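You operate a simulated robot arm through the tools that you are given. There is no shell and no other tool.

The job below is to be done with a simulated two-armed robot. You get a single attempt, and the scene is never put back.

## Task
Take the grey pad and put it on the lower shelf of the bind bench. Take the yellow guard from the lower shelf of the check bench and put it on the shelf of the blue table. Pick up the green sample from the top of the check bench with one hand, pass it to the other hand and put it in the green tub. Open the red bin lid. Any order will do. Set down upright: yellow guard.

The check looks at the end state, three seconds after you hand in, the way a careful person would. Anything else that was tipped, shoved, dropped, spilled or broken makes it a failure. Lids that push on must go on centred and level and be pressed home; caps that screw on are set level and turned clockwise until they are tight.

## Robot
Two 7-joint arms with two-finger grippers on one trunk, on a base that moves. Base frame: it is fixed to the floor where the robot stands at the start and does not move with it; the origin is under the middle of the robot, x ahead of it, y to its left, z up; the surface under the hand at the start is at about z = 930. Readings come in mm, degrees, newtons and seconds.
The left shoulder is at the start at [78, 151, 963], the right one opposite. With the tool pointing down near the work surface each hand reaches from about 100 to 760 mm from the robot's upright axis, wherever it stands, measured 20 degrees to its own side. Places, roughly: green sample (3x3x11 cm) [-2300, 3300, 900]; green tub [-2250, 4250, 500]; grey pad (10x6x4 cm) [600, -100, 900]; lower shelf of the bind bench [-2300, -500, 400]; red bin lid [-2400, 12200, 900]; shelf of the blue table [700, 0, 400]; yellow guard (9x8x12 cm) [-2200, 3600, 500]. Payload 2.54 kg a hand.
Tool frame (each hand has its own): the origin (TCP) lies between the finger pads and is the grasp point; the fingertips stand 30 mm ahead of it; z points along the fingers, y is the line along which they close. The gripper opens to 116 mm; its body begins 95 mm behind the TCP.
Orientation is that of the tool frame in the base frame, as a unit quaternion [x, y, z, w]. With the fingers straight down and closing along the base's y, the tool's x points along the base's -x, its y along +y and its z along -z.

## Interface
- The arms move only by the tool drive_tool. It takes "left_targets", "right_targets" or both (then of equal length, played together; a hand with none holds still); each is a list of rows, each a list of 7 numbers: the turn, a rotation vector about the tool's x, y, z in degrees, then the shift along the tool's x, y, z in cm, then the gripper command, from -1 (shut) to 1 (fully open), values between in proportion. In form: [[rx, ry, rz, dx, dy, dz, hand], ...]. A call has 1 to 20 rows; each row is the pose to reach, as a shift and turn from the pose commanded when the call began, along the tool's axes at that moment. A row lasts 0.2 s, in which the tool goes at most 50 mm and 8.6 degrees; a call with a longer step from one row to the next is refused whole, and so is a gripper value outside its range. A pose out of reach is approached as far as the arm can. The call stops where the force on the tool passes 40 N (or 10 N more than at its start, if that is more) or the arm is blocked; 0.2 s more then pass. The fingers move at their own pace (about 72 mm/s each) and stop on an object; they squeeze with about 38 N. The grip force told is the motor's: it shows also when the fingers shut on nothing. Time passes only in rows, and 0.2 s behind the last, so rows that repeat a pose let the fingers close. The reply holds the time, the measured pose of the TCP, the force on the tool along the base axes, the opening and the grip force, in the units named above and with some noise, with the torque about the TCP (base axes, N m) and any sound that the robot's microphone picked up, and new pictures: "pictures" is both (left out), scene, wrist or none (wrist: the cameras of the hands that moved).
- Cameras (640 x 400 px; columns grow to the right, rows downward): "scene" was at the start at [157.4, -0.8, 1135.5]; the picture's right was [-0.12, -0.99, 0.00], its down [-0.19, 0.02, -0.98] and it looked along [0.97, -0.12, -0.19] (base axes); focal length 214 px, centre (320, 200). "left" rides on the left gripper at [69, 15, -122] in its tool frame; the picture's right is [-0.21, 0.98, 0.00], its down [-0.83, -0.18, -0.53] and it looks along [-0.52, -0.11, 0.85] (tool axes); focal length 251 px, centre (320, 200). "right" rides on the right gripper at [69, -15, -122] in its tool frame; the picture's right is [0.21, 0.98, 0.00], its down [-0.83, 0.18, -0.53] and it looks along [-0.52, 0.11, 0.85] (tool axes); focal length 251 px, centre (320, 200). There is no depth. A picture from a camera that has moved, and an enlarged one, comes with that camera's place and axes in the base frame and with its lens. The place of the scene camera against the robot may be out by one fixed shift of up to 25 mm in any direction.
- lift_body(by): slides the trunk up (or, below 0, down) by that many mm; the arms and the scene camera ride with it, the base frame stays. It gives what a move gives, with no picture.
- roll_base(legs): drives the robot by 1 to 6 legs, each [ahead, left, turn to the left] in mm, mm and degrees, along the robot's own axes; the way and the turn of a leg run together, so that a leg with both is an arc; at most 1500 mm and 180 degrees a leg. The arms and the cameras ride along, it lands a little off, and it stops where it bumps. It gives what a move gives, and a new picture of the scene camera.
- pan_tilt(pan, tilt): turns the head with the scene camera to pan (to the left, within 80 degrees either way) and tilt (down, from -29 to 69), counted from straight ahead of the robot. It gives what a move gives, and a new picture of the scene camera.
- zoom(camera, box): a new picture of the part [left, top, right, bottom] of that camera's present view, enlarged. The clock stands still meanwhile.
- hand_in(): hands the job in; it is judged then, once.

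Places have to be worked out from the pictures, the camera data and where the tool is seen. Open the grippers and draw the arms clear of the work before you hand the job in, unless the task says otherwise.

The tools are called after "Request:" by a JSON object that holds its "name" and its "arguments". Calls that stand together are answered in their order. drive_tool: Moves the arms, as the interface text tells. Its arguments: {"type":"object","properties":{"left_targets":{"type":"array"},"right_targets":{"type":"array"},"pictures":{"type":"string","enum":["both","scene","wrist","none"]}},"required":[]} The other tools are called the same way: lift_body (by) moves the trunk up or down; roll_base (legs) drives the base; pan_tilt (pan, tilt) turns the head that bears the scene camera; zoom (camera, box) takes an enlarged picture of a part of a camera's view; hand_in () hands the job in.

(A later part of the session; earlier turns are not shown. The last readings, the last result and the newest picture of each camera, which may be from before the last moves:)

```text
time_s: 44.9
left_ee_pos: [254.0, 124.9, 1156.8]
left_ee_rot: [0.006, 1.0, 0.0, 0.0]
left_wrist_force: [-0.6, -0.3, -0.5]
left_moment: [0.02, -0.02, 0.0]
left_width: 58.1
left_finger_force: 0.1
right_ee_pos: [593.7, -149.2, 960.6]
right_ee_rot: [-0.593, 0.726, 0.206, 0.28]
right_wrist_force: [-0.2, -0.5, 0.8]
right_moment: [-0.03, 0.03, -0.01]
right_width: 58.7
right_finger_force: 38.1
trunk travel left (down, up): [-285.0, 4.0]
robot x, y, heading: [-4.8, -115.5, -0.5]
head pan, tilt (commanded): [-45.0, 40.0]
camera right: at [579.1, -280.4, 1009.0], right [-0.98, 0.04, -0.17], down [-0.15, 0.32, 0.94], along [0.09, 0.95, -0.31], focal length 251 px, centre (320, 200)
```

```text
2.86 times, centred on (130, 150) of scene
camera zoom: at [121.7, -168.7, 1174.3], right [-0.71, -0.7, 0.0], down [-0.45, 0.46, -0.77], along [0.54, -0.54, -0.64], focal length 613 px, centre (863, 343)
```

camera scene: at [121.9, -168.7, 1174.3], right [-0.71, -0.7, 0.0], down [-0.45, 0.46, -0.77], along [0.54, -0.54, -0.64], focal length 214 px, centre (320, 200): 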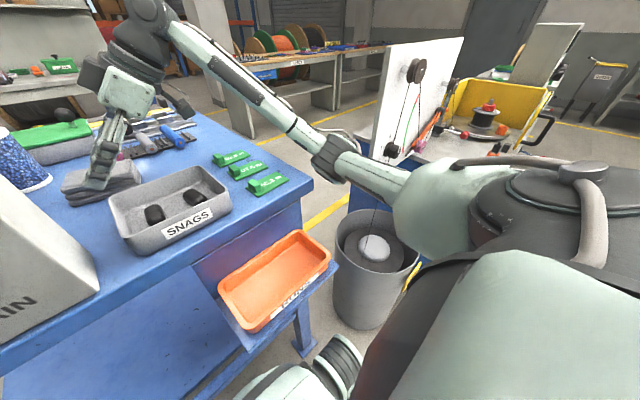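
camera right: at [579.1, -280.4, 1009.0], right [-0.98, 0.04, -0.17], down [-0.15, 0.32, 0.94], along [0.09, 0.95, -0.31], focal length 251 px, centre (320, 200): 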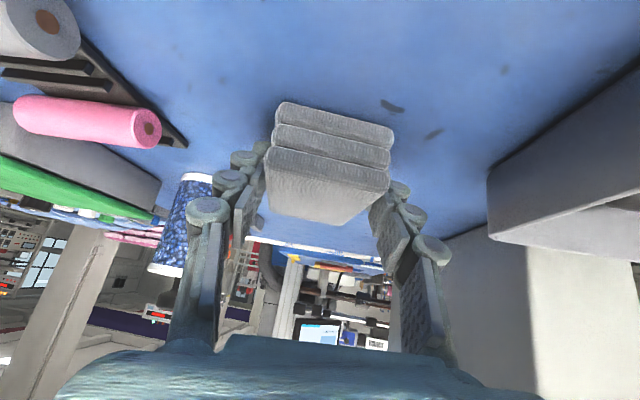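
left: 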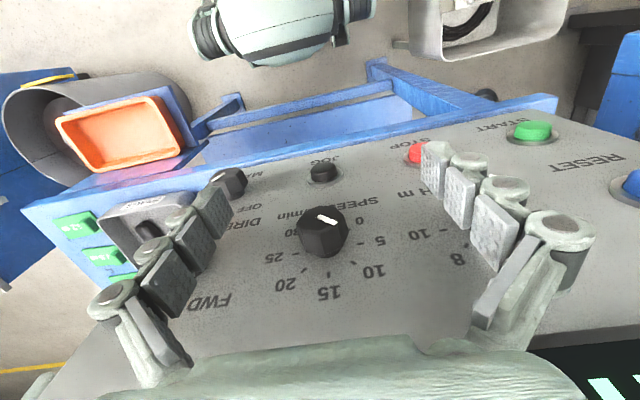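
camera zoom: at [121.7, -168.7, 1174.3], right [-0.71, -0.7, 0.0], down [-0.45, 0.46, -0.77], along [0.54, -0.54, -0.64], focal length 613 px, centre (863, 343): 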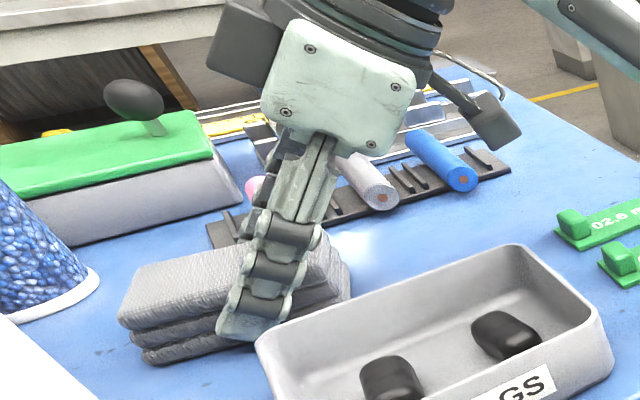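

The pad is held at 58.7 mm with 38 N. I'll lift it straight up 120 mm.

Request:
{"name": "drive_tool", "arguments": {"right_targets": [[0, 0, 0, -1.3, -0.05, -1.5, -1], [0, 0, 0, -2.6, -0.1, -3.0, -1], [0, 0, 0, -3.9, -0.15, -4.5, -1], [0, 0, 0, -5.2, -0.2, -6.1, -1], [0, 0, 0, -6.5, -0.27, -7.6, -1], [0, 0, 0, -7.8, -0.33, -9.1, -1]], "pictures": "both"}}

```text
time_s: 46.3
left_ee_pos: [253.4, 123.0, 1158.1]
left_ee_rot: [0.006, 1.0, 0.0, 0.0]
left_wrist_force: [0.1, -0.2, 0.6]
left_moment: [0.02, 0.04, -0.03]
left_width: 58.0
left_finger_force: 0.0
right_ee_pos: [592.9, -148.1, 1080.2]
right_ee_rot: [-0.595, 0.725, 0.207, 0.278]
right_wrist_force: [0.3, 0.4, -0.6]
right_moment: [-0.01, -0.01, -0.01]
right_width: 58.9
right_finger_force: 37.9
trunk travel left (down, up): [-285.0, 4.0]
robot x, y, heading: [-4.8, -121.0, -0.2]
head pan, tilt (commanded): [-45.0, 40.0]
camera scene: at [121.7, -168.6, 1174.3], right [-0.71, -0.7, 0.0], down [-0.45, 0.46, -0.77], along [0.54, -0.54, -0.64], focal length 214 px, centre (320, 200)
camera right: at [578.9, -280.1, 1128.2], right [-0.98, 0.04, -0.17], down [-0.15, 0.32, 0.94], along [0.09, 0.95, -0.31], focal length 251 px, centre (320, 200)
```

scene: 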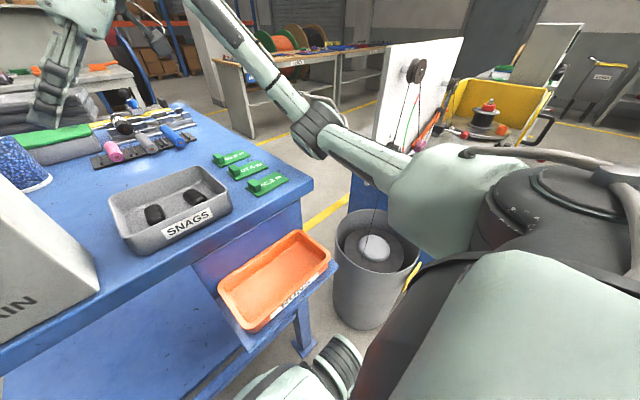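
right: 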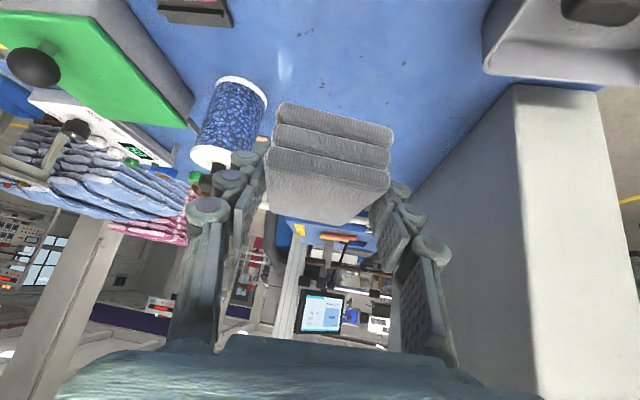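

The whole pad came up. Its left end is near y -88, which would clip the machine if I backed off now, so first I'll swing the hand about 120 mm to the right and a little back and up.

Request:
{"name": "drive_tool", "arguments": {"right_targets": [[0, 0, 0, 1.97, 0.82, -2.7, -1], [0, 0, 0, 3.93, 1.65, -5.4, -1], [0, 0, 0, 5.9, 2.5, -8.1, -1], [0, 0, 0, 7.86, 3.3, -10.77, -1]], "pictures": "scene"}}

```text
time_s: 47.3
left_ee_pos: [253.2, 122.9, 1157.0]
left_ee_rot: [0.006, 1.0, 0.0, 0.0]
left_wrist_force: [0.2, 0.2, -0.4]
left_moment: [-0.05, -0.01, 0.02]
left_width: 58.1
left_finger_force: 0.0
right_ee_pos: [533.4, -268.4, 1110.5]
right_ee_rot: [-0.595, 0.725, 0.208, 0.279]
right_wrist_force: [-0.9, 0.0, -1.0]
right_moment: [0.0, 0.0, -0.02]
right_width: 58.6
right_finger_force: 37.7
trunk travel left (down, up): [-285.0, 4.0]
robot x, y, heading: [-4.6, -118.4, -0.5]
head pan, tilt (commanded): [-45.0, 40.0]
camera scene: at [121.5, -169.1, 1174.3], right [-0.71, -0.7, 0.0], down [-0.45, 0.46, -0.77], along [0.54, -0.54, -0.64], focal length 214 px, centre (320, 200)
```

scene: 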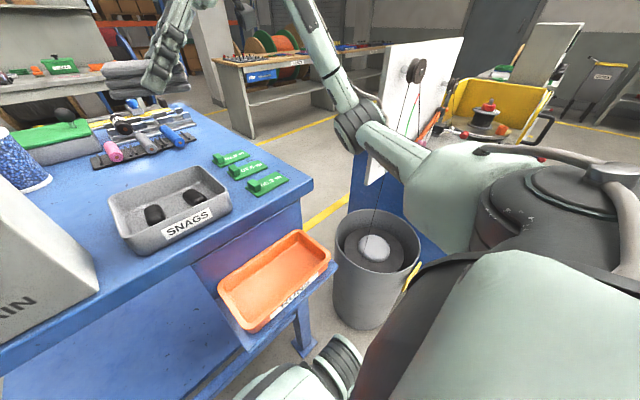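

The pad is clear of the machine and the tray. I'll back away from the table to open floor.

Request:
{"name": "roll_base", "arguments": {"legs": [[-650, 0, 0]]}}

Request:
{"name": "drive_tool", "arguments": {"right_targets": [[4.92, 0.22, 5.77, 0, 0, 0, -1], [9.84, 0.44, 11.5, 0, 0, 0, -1], [14.8, 0.66, 17.3, 0, 0, 0, -1], [19.7, 0.88, 23.1, 0, 0, 0, -1], [24.6, 1.1, 28.9, 0, 0, 0, -1], [29.5, 1.3, 34.6, 0, 0, 0, -1], [34.4, 1.5, 40.4, 0, 0, 0, -1], [39.4, 1.8, 46.2, 0, 0, 0, -1], [44.3, 2.0, 51.9, 0, 0, 0, -1], [49.2, 2.2, 57.7, 0, 0, 0, -1]], "pictures": "both"}}

```text
time_s: 50.9
left_ee_pos: [-395.4, 127.8, 1156.7]
left_ee_rot: [0.007, 1.0, 0.0, 0.0]
left_wrist_force: [1.0, 0.9, 0.0]
left_moment: [0.01, 0.0, 0.0]
left_width: 58.3
left_finger_force: 0.1
right_ee_pos: [-114.8, -264.8, 1110.0]
right_ee_rot: [-0.595, 0.725, 0.207, 0.278]
right_wrist_force: [0.0, 0.6, -0.5]
right_moment: [-0.01, -0.05, 0.01]
right_width: 58.6
right_finger_force: 37.9
trunk travel left (down, up): [-285.0, 4.0]
robot x, y, heading: [-652.5, -118.1, -0.3]
head pan, tilt (commanded): [-45.0, 40.0]
camera scene: at [-527.6, -165.2, 1174.3], right [-0.71, -0.7, 0.0], down [-0.45, 0.46, -0.77], along [0.54, -0.54, -0.64], focal length 214 px, centre (320, 200)
```

scene: 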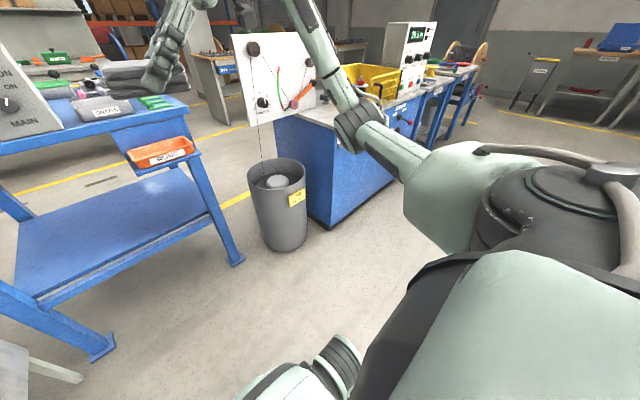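

```text
time_s: 53.1
left_ee_pos: [-395.6, 128.0, 1156.4]
left_ee_rot: [0.007, 1.0, -0.001, 0.0]
left_wrist_force: [0.1, 0.5, -0.4]
left_moment: [0.0, 0.02, -0.01]
left_width: 57.6
left_finger_force: 0.0
right_ee_pos: [-115.3, -264.2, 1110.0]
right_ee_rot: [-0.021, 0.938, -0.007, 0.347]
right_wrist_force: [-0.2, 0.8, -0.6]
right_moment: [0.01, 0.0, -0.02]
right_width: 58.9
right_finger_force: 37.8
trunk travel left (down, up): [-285.0, 4.0]
robot x, y, heading: [-650.3, -112.6, -0.3]
head pan, tilt (commanded): [-45.0, 40.0]
camera scene: at [-527.4, -165.0, 1174.3], right [-0.71, -0.7, 0.0], down [-0.45, 0.46, -0.77], along [0.54, -0.55, -0.64], focal length 214 px, centre (320, 200)
camera right: at [-246.8, -283.4, 1158.3], right [-0.2, 0.97, -0.17], down [0.27, 0.22, 0.94], along [0.94, 0.14, -0.31], focal length 251 px, centre (320, 200)
```

scene: 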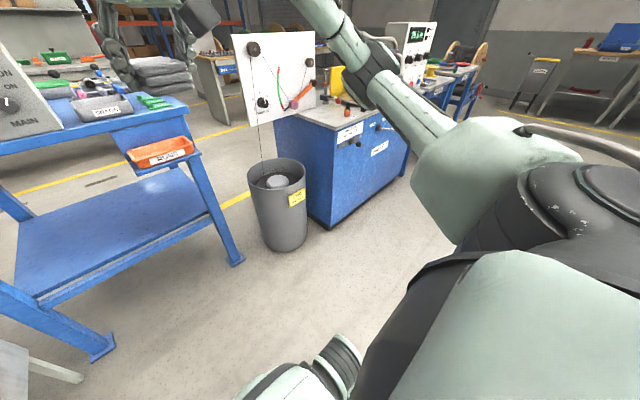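
right: 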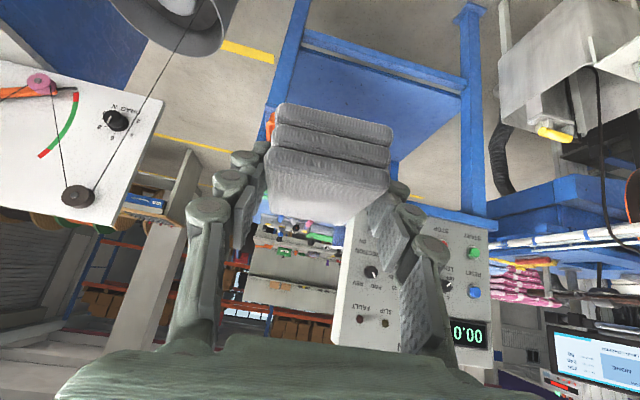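

The hand now points ahead with the pad still level. I'll face the head forward, turn round toward the bind bench and drive part of the way, keeping the pad in open space.

Request:
{"name": "pan_tilt", "arguments": {"pan": -10, "tilt": 30}}

Request:
{"name": "roll_base", "arguments": {"legs": [[0, 0, 180], [550, 0, 0]]}}

```text
time_s: 54.1
left_ee_pos: [-395.7, 126.0, 1156.7]
left_ee_rot: [0.007, 1.0, 0.001, 0.0]
left_wrist_force: [0.7, 0.4, 0.2]
left_moment: [0.02, 0.0, -0.01]
left_width: 58.1
left_finger_force: 0.0
right_ee_pos: [-115.4, -264.2, 1110.0]
right_ee_rot: [-0.022, 0.937, -0.007, 0.348]
right_wrist_force: [-0.2, 0.7, -0.3]
right_moment: [0.0, -0.01, 0.0]
right_width: 58.3
right_finger_force: 37.9
trunk travel left (down, up): [-285.0, 4.0]
robot x, y, heading: [-654.0, -118.3, -0.3]
head pan, tilt (commanded): [-10.0, 30.0]
camera scene: at [-498.1, -121.1, 1189.6], right [-0.18, -0.98, 0.0], down [-0.49, 0.09, -0.87], along [0.85, -0.16, -0.5], focal length 214 px, centre (320, 200)
```

scene: 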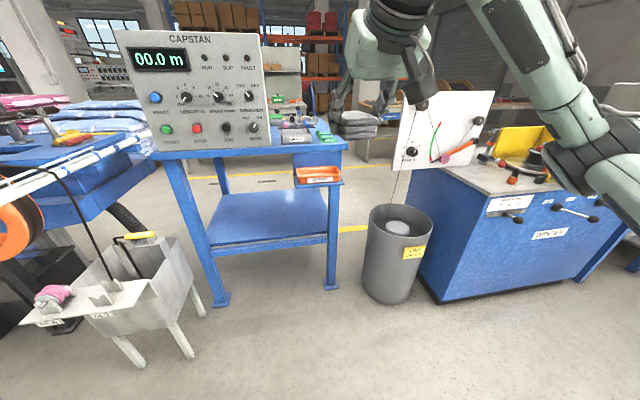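

```text
time_s: 64.8
left_ee_pos: [-1461.5, -346.5, 1156.8]
left_ee_rot: [1.0, -0.01, 0.0, 0.0]
left_wrist_force: [-0.4, -0.8, 0.3]
left_moment: [0.0, -0.02, 0.0]
left_width: 58.0
left_finger_force: 0.0
right_ee_pos: [-1739.3, 45.4, 1110.1]
right_ee_rot: [0.938, 0.019, -0.346, -0.008]
right_wrist_force: [0.2, -0.7, -0.7]
right_moment: [0.0, -0.03, 0.0]
right_width: 58.7
right_finger_force: 37.8
trunk travel left (down, up): [-285.0, 4.0]
robot x, y, heading: [-1207.7, -106.9, 179.2]
head pan, tilt (commanded): [-10.0, 30.0]
camera scene: at [-1363.3, -78.7, 1189.6], right [0.19, 0.98, 0.0], down [0.49, -0.09, -0.87], along [-0.85, 0.16, -0.5], focal length 214 px, centre (320, 200)
```

scene: 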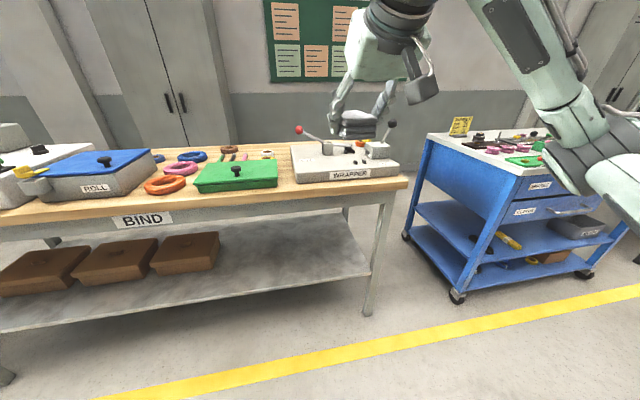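

The bind bench is in front and the free part of its shelf is between the boxes and the right leg (y from about -400 to +300). My hand is at y≈45, which is in the middle of that gap. I'll lower the trunk fully while still outside the bench.

Request:
{"name": "lift_body", "arguments": {"by": -280}}

Request:
{"name": "pan_tilt", "arguments": {"pan": -15, "tilt": 25}}

```text
time_s: 67.7
left_ee_pos: [-1460.7, -346.4, 876.4]
left_ee_rot: [1.0, -0.009, 0.0, 0.0]
left_wrist_force: [0.4, -0.1, 0.2]
left_moment: [0.0, -0.01, 0.0]
left_width: 58.2
left_finger_force: 0.1
right_ee_pos: [-1738.1, 46.8, 830.5]
right_ee_rot: [0.938, 0.018, -0.347, -0.009]
right_wrist_force: [-0.2, -0.7, -1.4]
right_moment: [-0.01, 0.0, -0.03]
right_width: 58.8
right_finger_force: 38.3
trunk travel left (down, up): [-5.0, 284.0]
robot x, y, heading: [-1202.7, -108.6, 179.6]
head pan, tilt (commanded): [-10.0, 30.0]
```

```text
time_s: 68.3
left_ee_pos: [-1460.8, -347.1, 876.5]
left_ee_rot: [1.0, -0.01, -0.001, 0.001]
left_wrist_force: [-0.7, 0.5, -0.8]
left_moment: [0.0, 0.02, 0.01]
left_width: 57.7
left_finger_force: 0.1
right_ee_pos: [-1737.8, 46.4, 829.9]
right_ee_rot: [0.937, 0.018, -0.348, -0.008]
right_wrist_force: [0.5, 0.7, -0.3]
right_moment: [0.01, 0.0, 0.03]
right_width: 58.3
right_finger_force: 38.1
trunk travel left (down, up): [-5.0, 284.0]
robot x, y, heading: [-1203.8, -103.1, 179.2]
head pan, tilt (commanded): [-15.0, 25.0]
camera scene: at [-1362.8, -70.6, 917.6], right [0.27, 0.96, 0.0], down [0.41, -0.11, -0.91], along [-0.87, 0.25, -0.42], focal length 214 px, centre (320, 200)
```

scene: 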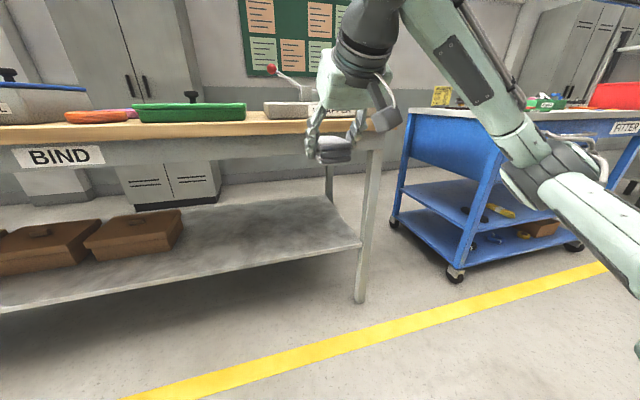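

The pad is at z 830, in front of the bench and clear of it. I'll lower the hand straight down about 370 mm to shelf-opening height, staying outside the bench.

Request:
{"name": "drive_tool", "arguments": {"right_targets": [[0, 0, 0, 3.0, 0.13, 3.5, -1], [0, 0, 0, 6.0, 0.26, 7.0, -1], [0, 0, 0, 9.0, 0.39, 10.5, -1], [0, 0, 0, 12.0, 0.52, 14.0, -1], [0, 0, 0, 15.1, 0.65, 17.5, -1], [0, 0, 0, 18.1, 0.78, 21.0, -1], [0, 0, 0, 21.1, 0.9, 24.5, -1], [0, 0, 0, 24.1, 1.0, 28.0, -1]], "pictures": "both"}}

```text
time_s: 70.1
left_ee_pos: [-1461.6, -346.9, 876.8]
left_ee_rot: [1.0, -0.01, 0.0, 0.0]
left_wrist_force: [0.2, -0.6, 0.1]
left_moment: [-0.01, 0.07, 0.0]
left_width: 57.9
left_finger_force: 0.1
right_ee_pos: [-1738.4, 47.1, 461.6]
right_ee_rot: [0.937, 0.018, -0.347, -0.009]
right_wrist_force: [0.0, -0.5, -0.4]
right_moment: [-0.02, -0.02, -0.02]
right_width: 58.6
right_finger_force: 37.7
trunk travel left (down, up): [-5.0, 284.0]
robot x, y, heading: [-1204.6, -109.4, 179.5]
head pan, tilt (commanded): [-15.0, 25.0]
camera scene: at [-1362.7, -70.6, 917.7], right [0.27, 0.96, 0.0], down [0.41, -0.11, -0.91], along [-0.87, 0.25, -0.42], focal length 214 px, centre (320, 200)
camera right: at [-1606.9, 64.9, 509.1], right [0.19, -0.97, -0.17], down [-0.27, -0.22, 0.94], along [-0.94, -0.13, -0.31], focal length 251 px, centre (320, 200)
```

scene: 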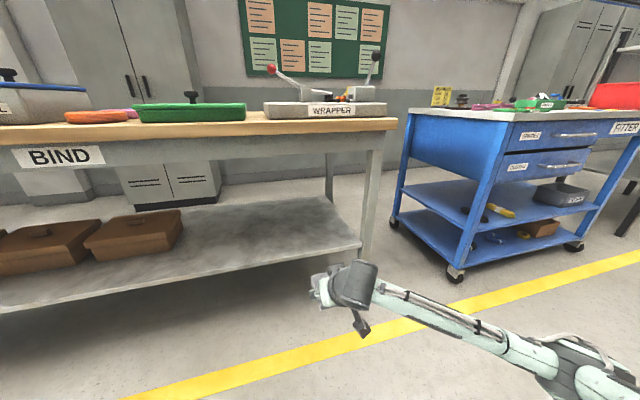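
right: 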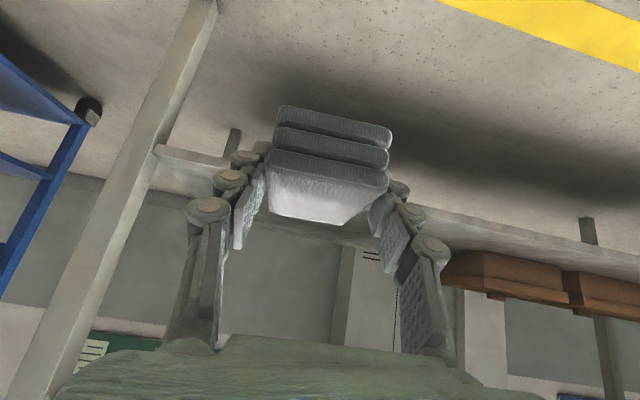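

The wrist view gives the shelf's front edge at x≈-2033 and its top near z 350. The pad's underside is near 428, so it can enter with about 75 mm to spare. I'll drive the base ahead 330 mm to bring the pad in over the shelf.

Request:
{"name": "roll_base", "arguments": {"legs": [[330, 0, 0]]}}

Request:
{"name": "zoom", "arguments": {"camera": "right", "box": [0, 0, 640, 400]}}

```text
time_s: 72.3
left_ee_pos: [-1790.8, -340.4, 876.6]
left_ee_rot: [1.0, -0.013, 0.0, 0.001]
left_wrist_force: [-0.3, -0.1, 0.0]
left_moment: [0.0, 0.01, 0.0]
left_width: 58.0
left_finger_force: 0.0
right_ee_pos: [-2065.6, 55.7, 462.8]
right_ee_rot: [0.938, 0.015, -0.346, -0.009]
right_wrist_force: [-0.7, -0.6, 0.1]
right_moment: [-0.01, 0.0, -0.01]
right_width: 58.5
right_finger_force: 37.5
trunk travel left (down, up): [-5.0, 284.0]
robot x, y, heading: [-1531.7, -101.9, 179.2]
head pan, tilt (commanded): [-15.0, 25.0]
camera scene: at [-1691.3, -64.7, 917.6], right [0.28, 0.96, 0.0], down [0.41, -0.12, -0.91], along [-0.87, 0.25, -0.42], focal length 214 px, centre (320, 200)
```

scene: 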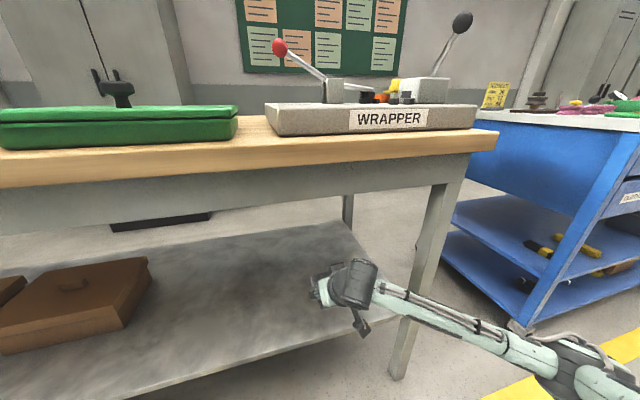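

```text
1.00 times, centred on (320, 200) of right (not enlarged: the box is as wide or as high as the picture)
camera zoom: at [-1934.8, 71.7, 509.5], right [0.19, -0.97, -0.17], down [-0.27, -0.21, 0.94], along [-0.94, -0.13, -0.31], focal length 251 px, centre (320, 200)
```

zoom: 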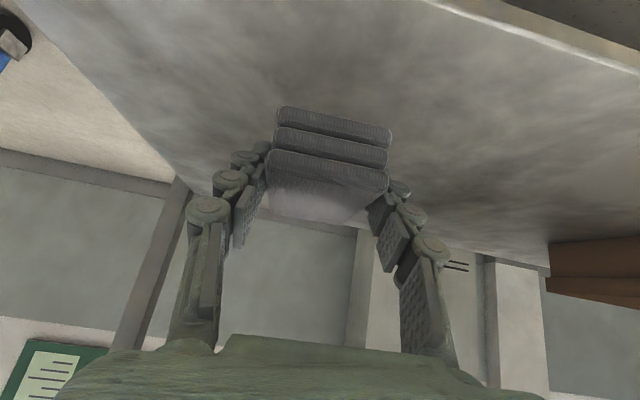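

The pad is over the shelf, but its near end is only a few millimetres inside the edge (edge at about x -2023). I'll move the hand 60 mm further in and then down 45 mm, and check.

Request:
{"name": "drive_tool", "arguments": {"right_targets": [[0, 0, 0, -2.27, -0.08, 1.95, -1], [0, 0, 0, -4.54, -0.17, 3.9, -1], [0, 0, 0, -3.24, -0.12, 5.4, -1], [0, 0, 0, -1.6, -0.05, 7.3, -1]], "pictures": "both"}}

```text
time_s: 73.3
left_ee_pos: [-1790.9, -340.7, 876.4]
left_ee_rot: [1.0, -0.013, 0.0, 0.0]
left_wrist_force: [1.0, -0.4, 0.5]
left_moment: [0.0, -0.02, -0.03]
left_width: 58.2
left_finger_force: 0.0
right_ee_pos: [-2124.7, 55.8, 417.5]
right_ee_rot: [0.938, 0.017, -0.346, -0.009]
right_wrist_force: [0.4, 0.5, 0.0]
right_moment: [-0.02, -0.02, 0.0]
right_width: 58.2
right_finger_force: 37.9
trunk travel left (down, up): [-5.0, 284.0]
robot x, y, heading: [-1532.8, -100.4, 179.0]
head pan, tilt (commanded): [-15.0, 25.0]
camera scene: at [-1691.3, -64.7, 917.7], right [0.28, 0.96, 0.0], down [0.41, -0.12, -0.91], along [-0.87, 0.25, -0.42], focal length 214 px, centre (320, 200)
camera right: at [-1994.6, 71.6, 464.8], right [0.19, -0.97, -0.17], down [-0.27, -0.21, 0.94], along [-0.94, -0.13, -0.31], focal length 251 px, centre (320, 200)
```

scene: 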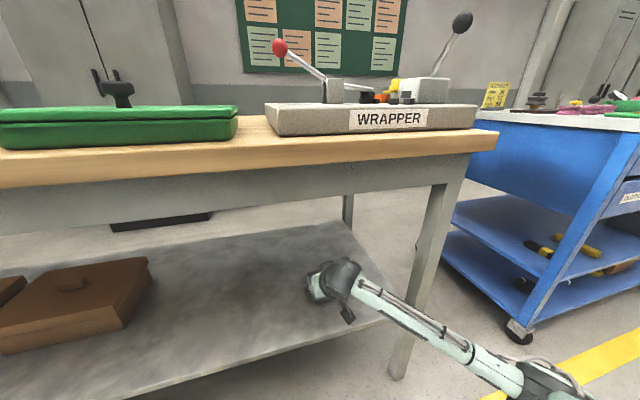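
right: 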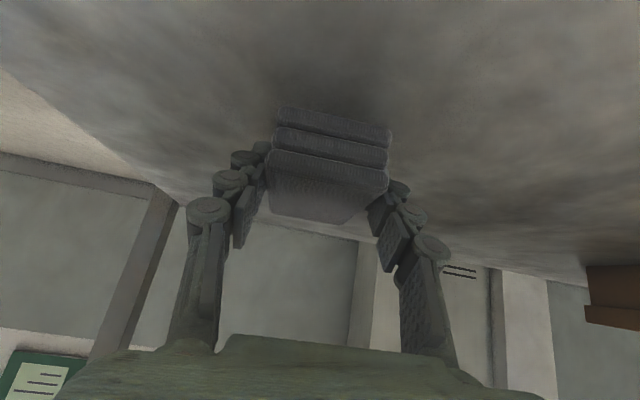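

The pad is centred over clear shelf. I'll descend in small steps and watch the vertical force for contact.

Request:
{"name": "drive_tool", "arguments": {"right_targets": [[0, 0, 0, 0.52, 0.02, 0.61, -1], [0, 0, 0, 1.04, 0.04, 1.21, -1], [0, 0, 0, 1.56, 0.06, 1.82, -1]], "pictures": "wrist"}}

```text
time_s: 74.1
left_ee_pos: [-1792.0, -341.1, 876.4]
left_ee_rot: [1.0, -0.012, -0.001, 0.0]
left_wrist_force: [-0.9, 0.6, 0.1]
left_moment: [-0.01, -0.05, 0.02]
left_width: 58.1
left_finger_force: 0.2
right_ee_pos: [-2126.0, 56.0, 393.0]
right_ee_rot: [0.938, 0.017, -0.347, -0.007]
right_wrist_force: [-0.1, -0.1, -0.5]
right_moment: [0.01, -0.04, -0.01]
right_width: 58.4
right_finger_force: 37.8
trunk travel left (down, up): [-5.0, 284.0]
robot x, y, heading: [-1532.3, -103.6, 178.9]
head pan, tilt (commanded): [-15.0, 25.0]
camera right: at [-1994.3, 72.0, 440.6], right [0.19, -0.97, -0.17], down [-0.28, -0.21, 0.94], along [-0.94, -0.13, -0.31], focal length 251 px, centre (320, 200)
```

right: 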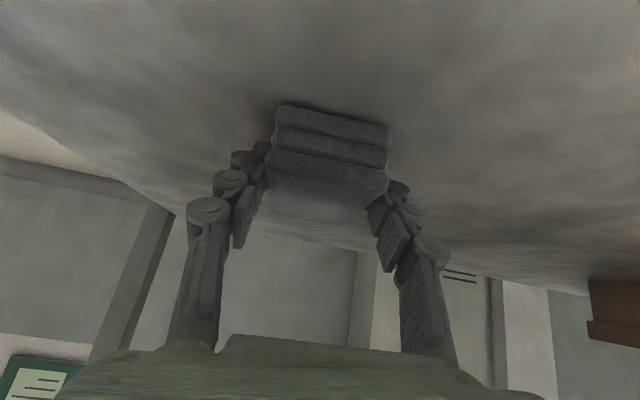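

Still no contact at TCP z 393. I'll continue down 4 mm at a time.

Request:
{"name": "drive_tool", "arguments": {"right_targets": [[0, 0, 0, 0.26, 0.01, 0.3, -1], [0, 0, 0, 0.52, 0.02, 0.61, -1]], "pictures": "none"}}

Request:
{"name": "drive_tool", "arguments": {"right_targets": [[0, 0, 0, 0.13, 0.005, 0.15, -1], [0, 0, 0, 0.26, 0.01, 0.3, -1]], "pictures": "wrist"}}

```text
time_s: 74.7
left_ee_pos: [-1789.0, -339.2, 878.1]
left_ee_rot: [1.0, -0.014, -0.002, -0.001]
left_wrist_force: [-0.5, -0.3, -0.6]
left_moment: [0.03, -0.04, 0.01]
left_width: 58.0
left_finger_force: 0.0
right_ee_pos: [-2126.8, 55.2, 390.4]
right_ee_rot: [0.935, 0.016, -0.353, -0.008]
right_wrist_force: [10.4, 1.5, 28.0]
right_moment: [-0.77, -0.37, 0.21]
right_width: 58.7
right_finger_force: 37.4
trunk travel left (down, up): [-5.0, 284.0]
robot x, y, heading: [-1533.3, -99.3, 179.1]
head pan, tilt (commanded): [-15.0, 25.0]
```

```text
time_s: 75.3
left_ee_pos: [-1791.1, -340.9, 876.2]
left_ee_rot: [1.0, -0.014, -0.001, -0.001]
left_wrist_force: [-0.2, -0.4, -0.6]
left_moment: [0.04, 0.02, -0.01]
left_width: 58.0
left_finger_force: 0.1
right_ee_pos: [-2128.6, 55.5, 389.7]
right_ee_rot: [0.934, 0.017, -0.356, -0.006]
right_wrist_force: [3.3, 0.3, 12.4]
right_moment: [-0.15, -0.47, 0.0]
right_width: 58.7
right_finger_force: 37.9
trunk travel left (down, up): [-5.0, 284.0]
robot x, y, heading: [-1533.1, -99.9, 178.8]
head pan, tilt (commanded): [-15.0, 25.0]
stopped in row 2 (right hand): the force on the tool passed its limit at 42 N (the readings are from after the stop); the commanded pose is now the measured one
camera right: at [-1996.9, 71.4, 435.4], right [0.18, -0.97, -0.17], down [-0.26, -0.21, 0.94], along [-0.95, -0.13, -0.29], focal length 251 px, centre (320, 200)
```

right: 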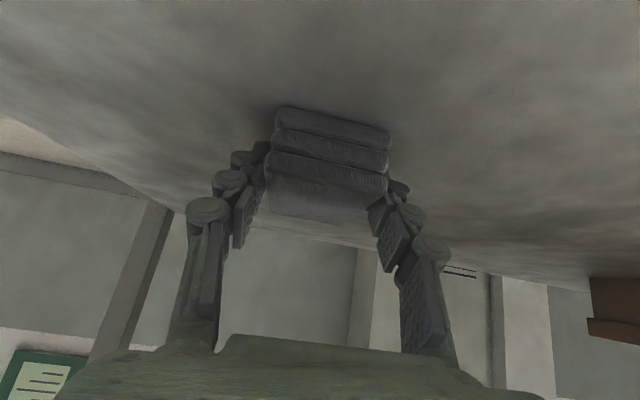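

The force rose at TCP z 390, so the pad is resting on the shelf. I'll open the fingers and check that it stays put.

Request:
{"name": "drive_tool", "arguments": {"right_targets": [[0, 0, 0, 0, 0, 0, 0.2], [0, 0, 0, 0, 0, 0, 0.5], [0, 0, 0, 0, 0, 0, 0.5]], "pictures": "wrist"}}

```text
time_s: 76.1
left_ee_pos: [-1791.6, -340.1, 877.4]
left_ee_rot: [1.0, -0.014, 0.0, 0.0]
left_wrist_force: [-0.1, -1.1, 0.2]
left_moment: [0.01, -0.02, 0.03]
left_width: 58.2
left_finger_force: 0.1
right_ee_pos: [-2127.7, 55.9, 386.2]
right_ee_rot: [0.936, 0.016, -0.353, -0.007]
right_wrist_force: [-0.3, -0.9, 0.1]
right_moment: [0.0, -0.01, -0.01]
right_width: 87.2
right_finger_force: 0.0
trunk travel left (down, up): [-5.0, 284.0]
robot x, y, heading: [-1532.5, -101.9, 179.2]
head pan, tilt (commanded): [-15.0, 25.0]
camera right: at [-1995.9, 71.7, 432.8], right [0.19, -0.97, -0.17], down [-0.26, -0.21, 0.94], along [-0.95, -0.13, -0.29], focal length 251 px, centre (320, 200)
```

right: 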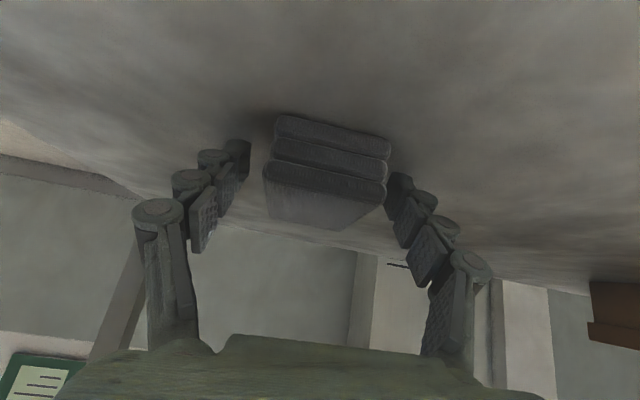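

The pad rests free on the shelf with clear gaps to both fingers. I'll draw the hand back along its own axis.

Request:
{"name": "drive_tool", "arguments": {"right_targets": [[0, 0, 0, 0, 0, -3, 0.5], [0, 0, 0, 0, 0, -7, 0.5], [0, 0, 0, 0, 0, -11, 0.5], [0, 0, 0, 0, 0, -14, 0.5]], "pictures": "both"}}

```text
time_s: 77.1
left_ee_pos: [-1791.5, -338.9, 877.1]
left_ee_rot: [1.0, -0.013, 0.0, 0.0]
left_wrist_force: [-0.4, -0.9, 0.0]
left_moment: [0.02, -0.01, 0.01]
left_width: 58.0
left_finger_force: 0.0
right_ee_pos: [-2034.7, 55.4, 491.3]
right_ee_rot: [0.936, 0.016, -0.352, -0.007]
right_wrist_force: [0.0, 0.4, -0.1]
right_moment: [0.01, -0.01, -0.04]
right_width: 86.9
right_finger_force: 0.2
trunk travel left (down, up): [-5.0, 284.0]
robot x, y, heading: [-1528.0, -101.2, 179.2]
head pan, tilt (commanded): [-15.0, 25.0]
camera scene: at [-1691.4, -64.7, 917.6], right [0.28, 0.96, 0.0], down [0.41, -0.12, -0.91], along [-0.87, 0.25, -0.42], focal length 214 px, centre (320, 200)
camera right: at [-1903.6, 71.8, 538.7], right [0.18, -0.97, -0.17], down [-0.26, -0.21, 0.94], along [-0.95, -0.13, -0.29], focal length 251 px, centre (320, 200)
```

scene: 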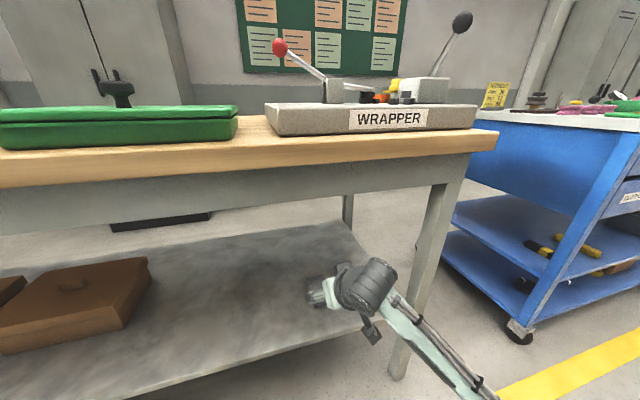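
right: 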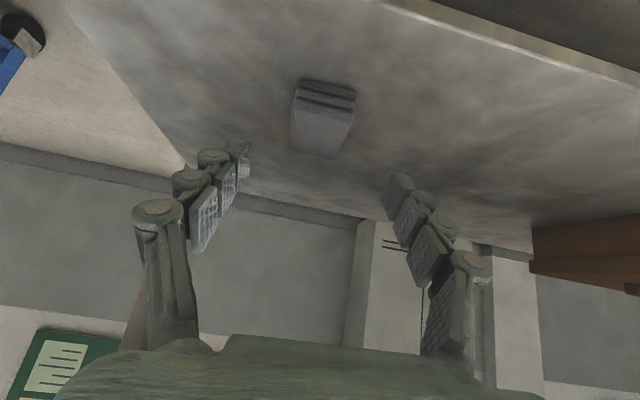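

The pad lies flat on the shelf, well inside the edge, and the hand is free. I'll back the base away from the bench, lift the trunk again, and then look along the aisle toward the check bench.

Request:
{"name": "roll_base", "arguments": {"legs": [[-450, 0, 0]]}}

Request:
{"name": "lift_body", "arguments": {"by": 200}}

Request:
{"name": "pan_tilt", "arguments": {"pan": 0, "tilt": 20}}

```text
time_s: 79.8
left_ee_pos: [-1345.7, -347.9, 877.0]
left_ee_rot: [1.0, -0.014, 0.001, 0.0]
left_wrist_force: [-0.9, 0.2, -0.2]
left_moment: [0.0, 0.0, -0.01]
left_width: 58.0
left_finger_force: 0.0
right_ee_pos: [-1588.2, 46.8, 493.0]
right_ee_rot: [0.935, 0.014, -0.353, -0.008]
right_wrist_force: [-0.1, -0.1, -0.8]
right_moment: [-0.03, 0.01, -0.01]
right_width: 86.7
right_finger_force: 0.0
trunk travel left (down, up): [-5.0, 284.0]
robot x, y, heading: [-1085.9, -106.7, 178.7]
head pan, tilt (commanded): [-15.0, 25.0]
camera scene: at [-1244.6, -73.0, 917.6], right [0.28, 0.96, 0.0], down [0.41, -0.12, -0.91], along [-0.87, 0.25, -0.42], focal length 214 px, centre (320, 200)
```

scene: 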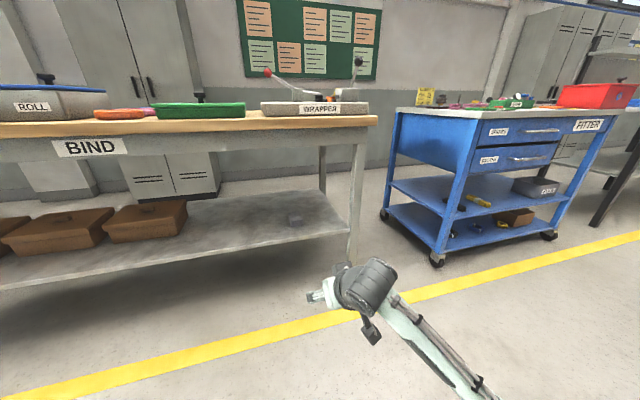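

```text
time_s: 81.9
left_ee_pos: [-1345.6, -347.7, 1077.0]
left_ee_rot: [1.0, -0.015, 0.0, 0.0]
left_wrist_force: [0.4, 0.8, -0.7]
left_moment: [0.0, 0.02, -0.03]
left_width: 58.1
left_finger_force: 0.1
right_ee_pos: [-1587.9, 46.2, 691.3]
right_ee_rot: [0.935, 0.015, -0.353, -0.007]
right_wrist_force: [0.0, 0.7, 0.4]
right_moment: [0.01, -0.01, -0.04]
right_width: 86.9
right_finger_force: 0.1
trunk travel left (down, up): [-205.0, 84.0]
robot x, y, heading: [-1090.1, -108.1, 178.5]
head pan, tilt (commanded): [-15.0, 25.0]
```

```text
time_s: 82.7
left_ee_pos: [-1344.9, -348.0, 1076.6]
left_ee_rot: [1.0, -0.014, 0.0, 0.0]
left_wrist_force: [0.6, 0.5, 0.5]
left_moment: [-0.04, 0.01, -0.02]
left_width: 58.0
left_finger_force: 0.0
right_ee_pos: [-1586.9, 48.6, 692.0]
right_ee_rot: [0.935, 0.015, -0.353, -0.008]
right_wrist_force: [0.4, 0.1, 0.2]
right_moment: [-0.01, -0.03, 0.0]
right_width: 87.2
right_finger_force: 0.0
trunk travel left (down, up): [-205.0, 84.0]
robot x, y, heading: [-1086.7, -109.5, 178.7]
head pan, tilt (commanded): [0.0, 20.0]
camera scene: at [-1249.2, -96.6, 1125.7], right [0.02, 1.0, 0.0], down [0.34, -0.01, -0.94], along [-0.94, 0.02, -0.34], focal length 214 px, centre (320, 200)
```

scene: 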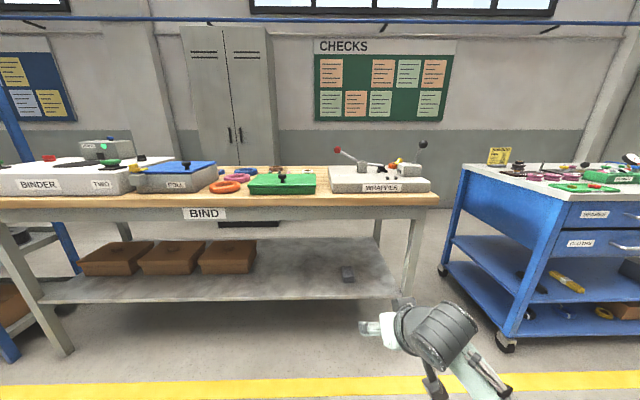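

The pad is visible lying on the lower shelf. I'll tuck the right hand in and up for driving, then turn to look along +y toward the check bench.

Request:
{"name": "drive_tool", "arguments": {"right_targets": [[0, 0, 0, -1.1, -0.7, -3.9, 0.5], [0, 0, 0, -2.2, -1.4, -7.9, 0.5], [0, 0, 0, -3.3, -2.1, -11.8, 0.5], [0, 0, 0, -4.4, -2.8, -15.7, 0.5], [0, 0, 0, -5.5, -3.5, -19.6, 0.5], [0, 0, 0, -6.6, -4.2, -23.6, 0.5], [0, 0, 0, -7.7, -4.9, -27.5, 0.5]], "pictures": "none"}}

Request:
{"name": "roll_base", "arguments": {"legs": [[0, 0, -88.7]]}}

```text
time_s: 84.3
left_ee_pos: [-1344.3, -348.3, 1077.7]
left_ee_rot: [1.0, -0.015, -0.001, 0.0]
left_wrist_force: [-0.2, 0.8, 0.6]
left_moment: [-0.02, 0.03, 0.01]
left_width: 58.0
left_finger_force: 0.1
right_ee_pos: [-1486.9, 90.6, 974.2]
right_ee_rot: [0.936, 0.014, -0.353, -0.008]
right_wrist_force: [0.6, 0.6, -0.5]
right_moment: [-0.01, 0.02, -0.01]
right_width: 87.1
right_finger_force: 0.1
right hand out of reach, approached as far as the arm can: row 2, 3, 4, 5, 6, 7
trunk travel left (down, up): [-205.0, 84.0]
robot x, y, heading: [-1087.2, -112.4, 178.8]
head pan, tilt (commanded): [0.0, 20.0]
```

```text
time_s: 88.6
left_ee_pos: [-1331.7, 141.1, 1076.4]
left_ee_rot: [0.709, -0.705, 0.0, 0.0]
left_wrist_force: [-0.6, -0.1, 0.0]
left_moment: [-0.05, 0.0, 0.02]
left_width: 57.9
left_finger_force: 0.1
right_ee_pos: [-896.2, 299.5, 973.8]
right_ee_rot: [0.684, -0.64, -0.247, -0.25]
right_wrist_force: [0.1, -1.2, -0.3]
right_moment: [0.0, 0.01, -0.01]
right_width: 87.0
right_finger_force: 0.0
trunk travel left (down, up): [-205.0, 84.0]
robot x, y, heading: [-1086.3, -109.2, 90.9]
head pan, tilt (commanded): [0.0, 20.0]
camera scene: at [-1090.3, 61.0, 1125.7], right [1.0, 0.01, 0.0], down [0.0, -0.34, -0.94], along [-0.01, 0.94, -0.34], focal length 214 px, centre (320, 200)
```

scene: 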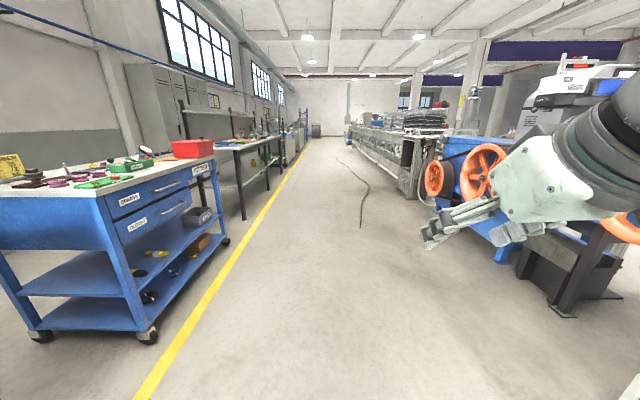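

The aisle is open, with a cable lying on the floor at about x -600 from y 2270 onward and the yellow line at x≈-1850. I'll drive up the aisle between them at about x≈-1200.

Request:
{"name": "roll_base", "arguments": {"legs": [[1400, 60, -0.9], [1400, 30, 0]]}}

```text
time_s: 102.3
left_ee_pos: [-1409.7, 2974.0, 1078.0]
left_ee_rot: [-0.703, 0.711, -0.001, 0.0]
left_wrist_force: [-0.9, 0.3, -0.3]
left_moment: [0.01, 0.0, 0.01]
left_width: 58.1
left_finger_force: 0.1
right_ee_pos: [-974.0, 3124.2, 973.5]
right_ee_rot: [0.678, -0.646, -0.244, -0.251]
right_wrist_force: [0.2, -0.1, -0.2]
right_moment: [-0.02, 0.01, 0.03]
right_width: 87.1
right_finger_force: 0.0
trunk travel left (down, up): [-205.0, 84.0]
robot x, y, heading: [-1171.1, 2718.9, 89.7]
head pan, tilt (commanded): [0.0, 20.0]
camera scene: at [-1171.4, 2890.1, 1125.7], right [1.0, 0.0, 0.0], down [0.0, -0.34, -0.94], along [0.0, 0.94, -0.34], focal length 214 px, centre (320, 200)
```

scene: 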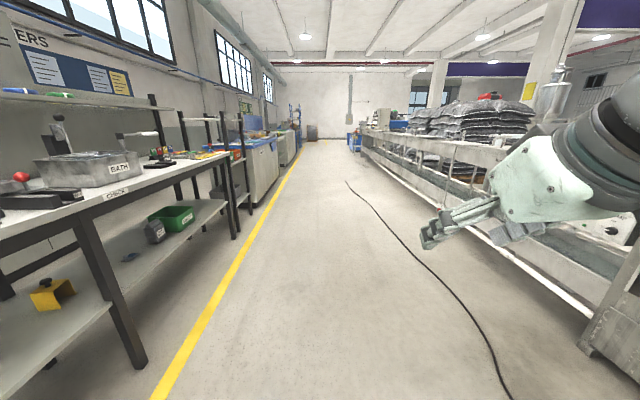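

The check bench is on my left: the yellow guard and the green tub are on its lower shelf. I'll move up alongside it and turn to face it.

Request:
{"name": "roll_base", "arguments": {"legs": [[750, 0, 0], [0, 0, 90.3]]}}

```text
time_s: 110.3
left_ee_pos: [-1423.0, 3232.7, 1076.8]
left_ee_rot: [1.0, -0.003, 0.001, 0.0]
left_wrist_force: [-0.6, 1.0, -0.2]
left_moment: [-0.02, -0.01, 0.02]
left_width: 58.0
left_finger_force: 0.1
right_ee_pos: [-1575.8, 3668.1, 973.4]
right_ee_rot: [0.936, 0.026, -0.352, -0.003]
right_wrist_force: [0.9, 0.2, -0.1]
right_moment: [-0.05, 0.02, -0.02]
right_width: 87.1
right_finger_force: 0.2
trunk travel left (down, up): [-205.0, 84.0]
robot x, y, heading: [-1170.0, 3478.2, -179.7]
head pan, tilt (commanded): [0.0, 20.0]
camera scene: at [-1333.1, 3486.2, 1125.7], right [0.0, 1.0, 0.0], down [0.34, 0.0, -0.94], along [-0.94, 0.0, -0.34], focal length 214 px, centre (320, 200)
```

scene: 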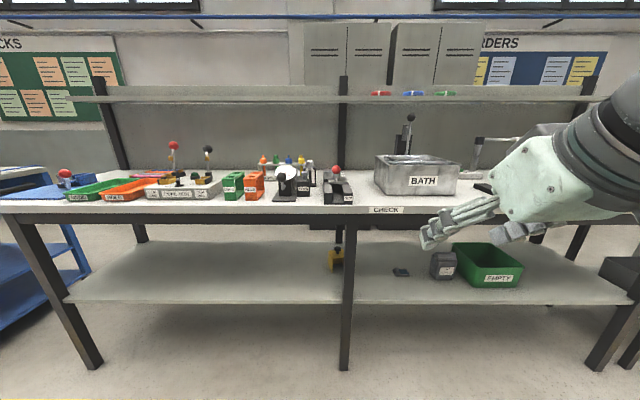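

I see the trays and small items on top, the yellow guard behind the centre front leg and the green "EMPTY" tub on the lower shelf. I'll enlarge both areas to find the green sample and judge the guard.

Request:
{"name": "zoom", "arguments": {"camera": "scene", "box": [60, 130, 360, 215]}}

Request:
{"name": "zoom", "arguments": {"camera": "scene", "box": [290, 200, 550, 340]}}

```text
2.13 times, centred on (210, 172) of scene
camera zoom: at [-1333.1, 3486.2, 1125.7], right [0.0, 1.0, 0.0], down [0.34, 0.0, -0.94], along [-0.94, 0.0, -0.34], focal length 458 px, centre (555, 259)
```

zoom: 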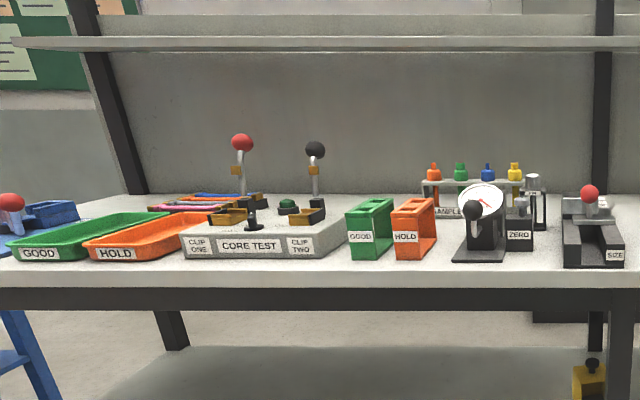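

```text
2.46 times, centred on (420, 270) of scene
camera zoom: at [-1333.1, 3486.2, 1125.7], right [0.0, 1.0, 0.0], down [0.34, 0.0, -0.94], along [-0.94, 0.0, -0.34], focal length 528 px, centre (74, 28)
```

zoom: 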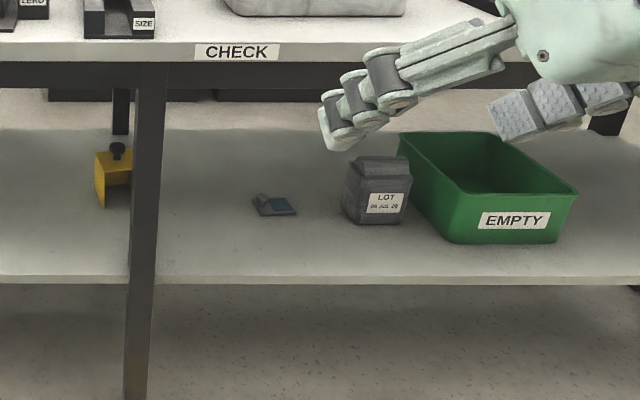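

The "SAMPLE" rack stands behind the HOLD box and the gauge, with four capped vials. The green-capped one near [-2210, 3322] must be the green sample. I'll raise the trunk and drive closer so the left wrist camera can look down on the rack.

Request:
{"name": "lift_body", "arguments": {"by": 80}}

Request:
{"name": "roll_base", "arguments": {"legs": [[330, 40, 0]]}}

Request:
{"name": "zoom", "arguments": {"camera": "scene", "box": [120, 100, 400, 260]}}

```text
time_s: 111.5
left_ee_pos: [-1423.7, 3231.3, 1157.4]
left_ee_rot: [1.0, -0.003, 0.0, 0.0]
left_wrist_force: [-0.7, 0.4, 0.4]
left_moment: [0.0, -0.03, 0.04]
left_width: 58.2
left_finger_force: 0.1
right_ee_pos: [-1576.2, 3668.6, 1053.1]
right_ee_rot: [0.936, 0.026, -0.352, -0.004]
right_wrist_force: [-0.5, 0.3, 0.1]
right_moment: [0.01, -0.01, -0.02]
right_width: 86.7
right_finger_force: 0.1
trunk travel left (down, up): [-285.0, 4.0]
robot x, y, heading: [-1169.1, 3477.6, -179.8]
head pan, tilt (commanded): [0.0, 20.0]
```

```text
time_s: 113.7
left_ee_pos: [-1752.9, 3191.6, 1156.8]
left_ee_rot: [1.0, -0.002, 0.0, 0.0]
left_wrist_force: [-0.1, 0.2, -0.2]
left_moment: [0.04, 0.0, -0.02]
left_width: 57.7
left_finger_force: 0.0
right_ee_pos: [-1906.7, 3628.1, 1053.4]
right_ee_rot: [0.936, 0.027, -0.351, -0.003]
right_wrist_force: [1.3, 0.2, -0.6]
right_moment: [0.0, -0.03, -0.04]
right_width: 86.8
right_finger_force: 0.1
trunk travel left (down, up): [-285.0, 4.0]
robot x, y, heading: [-1500.0, 3437.2, -179.7]
head pan, tilt (commanded): [0.0, 20.0]
camera scene: at [-1663.5, 3445.3, 1205.6], right [0.0, 1.0, 0.0], down [0.34, 0.0, -0.94], along [-0.94, 0.0, -0.34], focal length 214 px, centre (320, 200)
```

scene: 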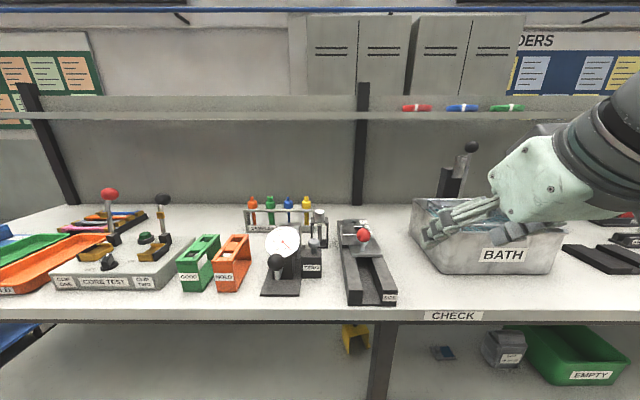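

```text
2.29 times, centred on (260, 180) of scene
camera zoom: at [-1663.5, 3445.3, 1205.6], right [0.0, 1.0, 0.0], down [0.34, 0.0, -0.94], along [-0.94, 0.0, -0.34], focal length 490 px, centre (457, 246)
```

zoom: 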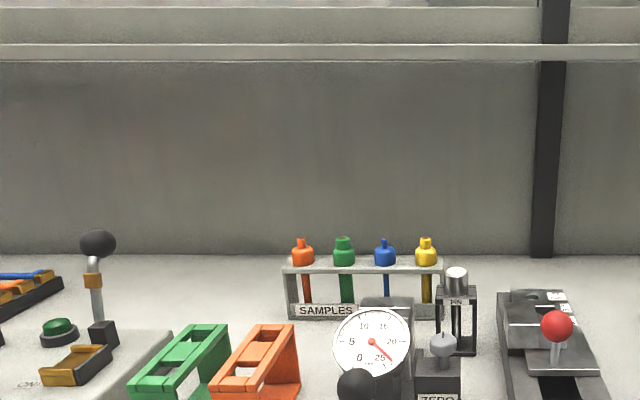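

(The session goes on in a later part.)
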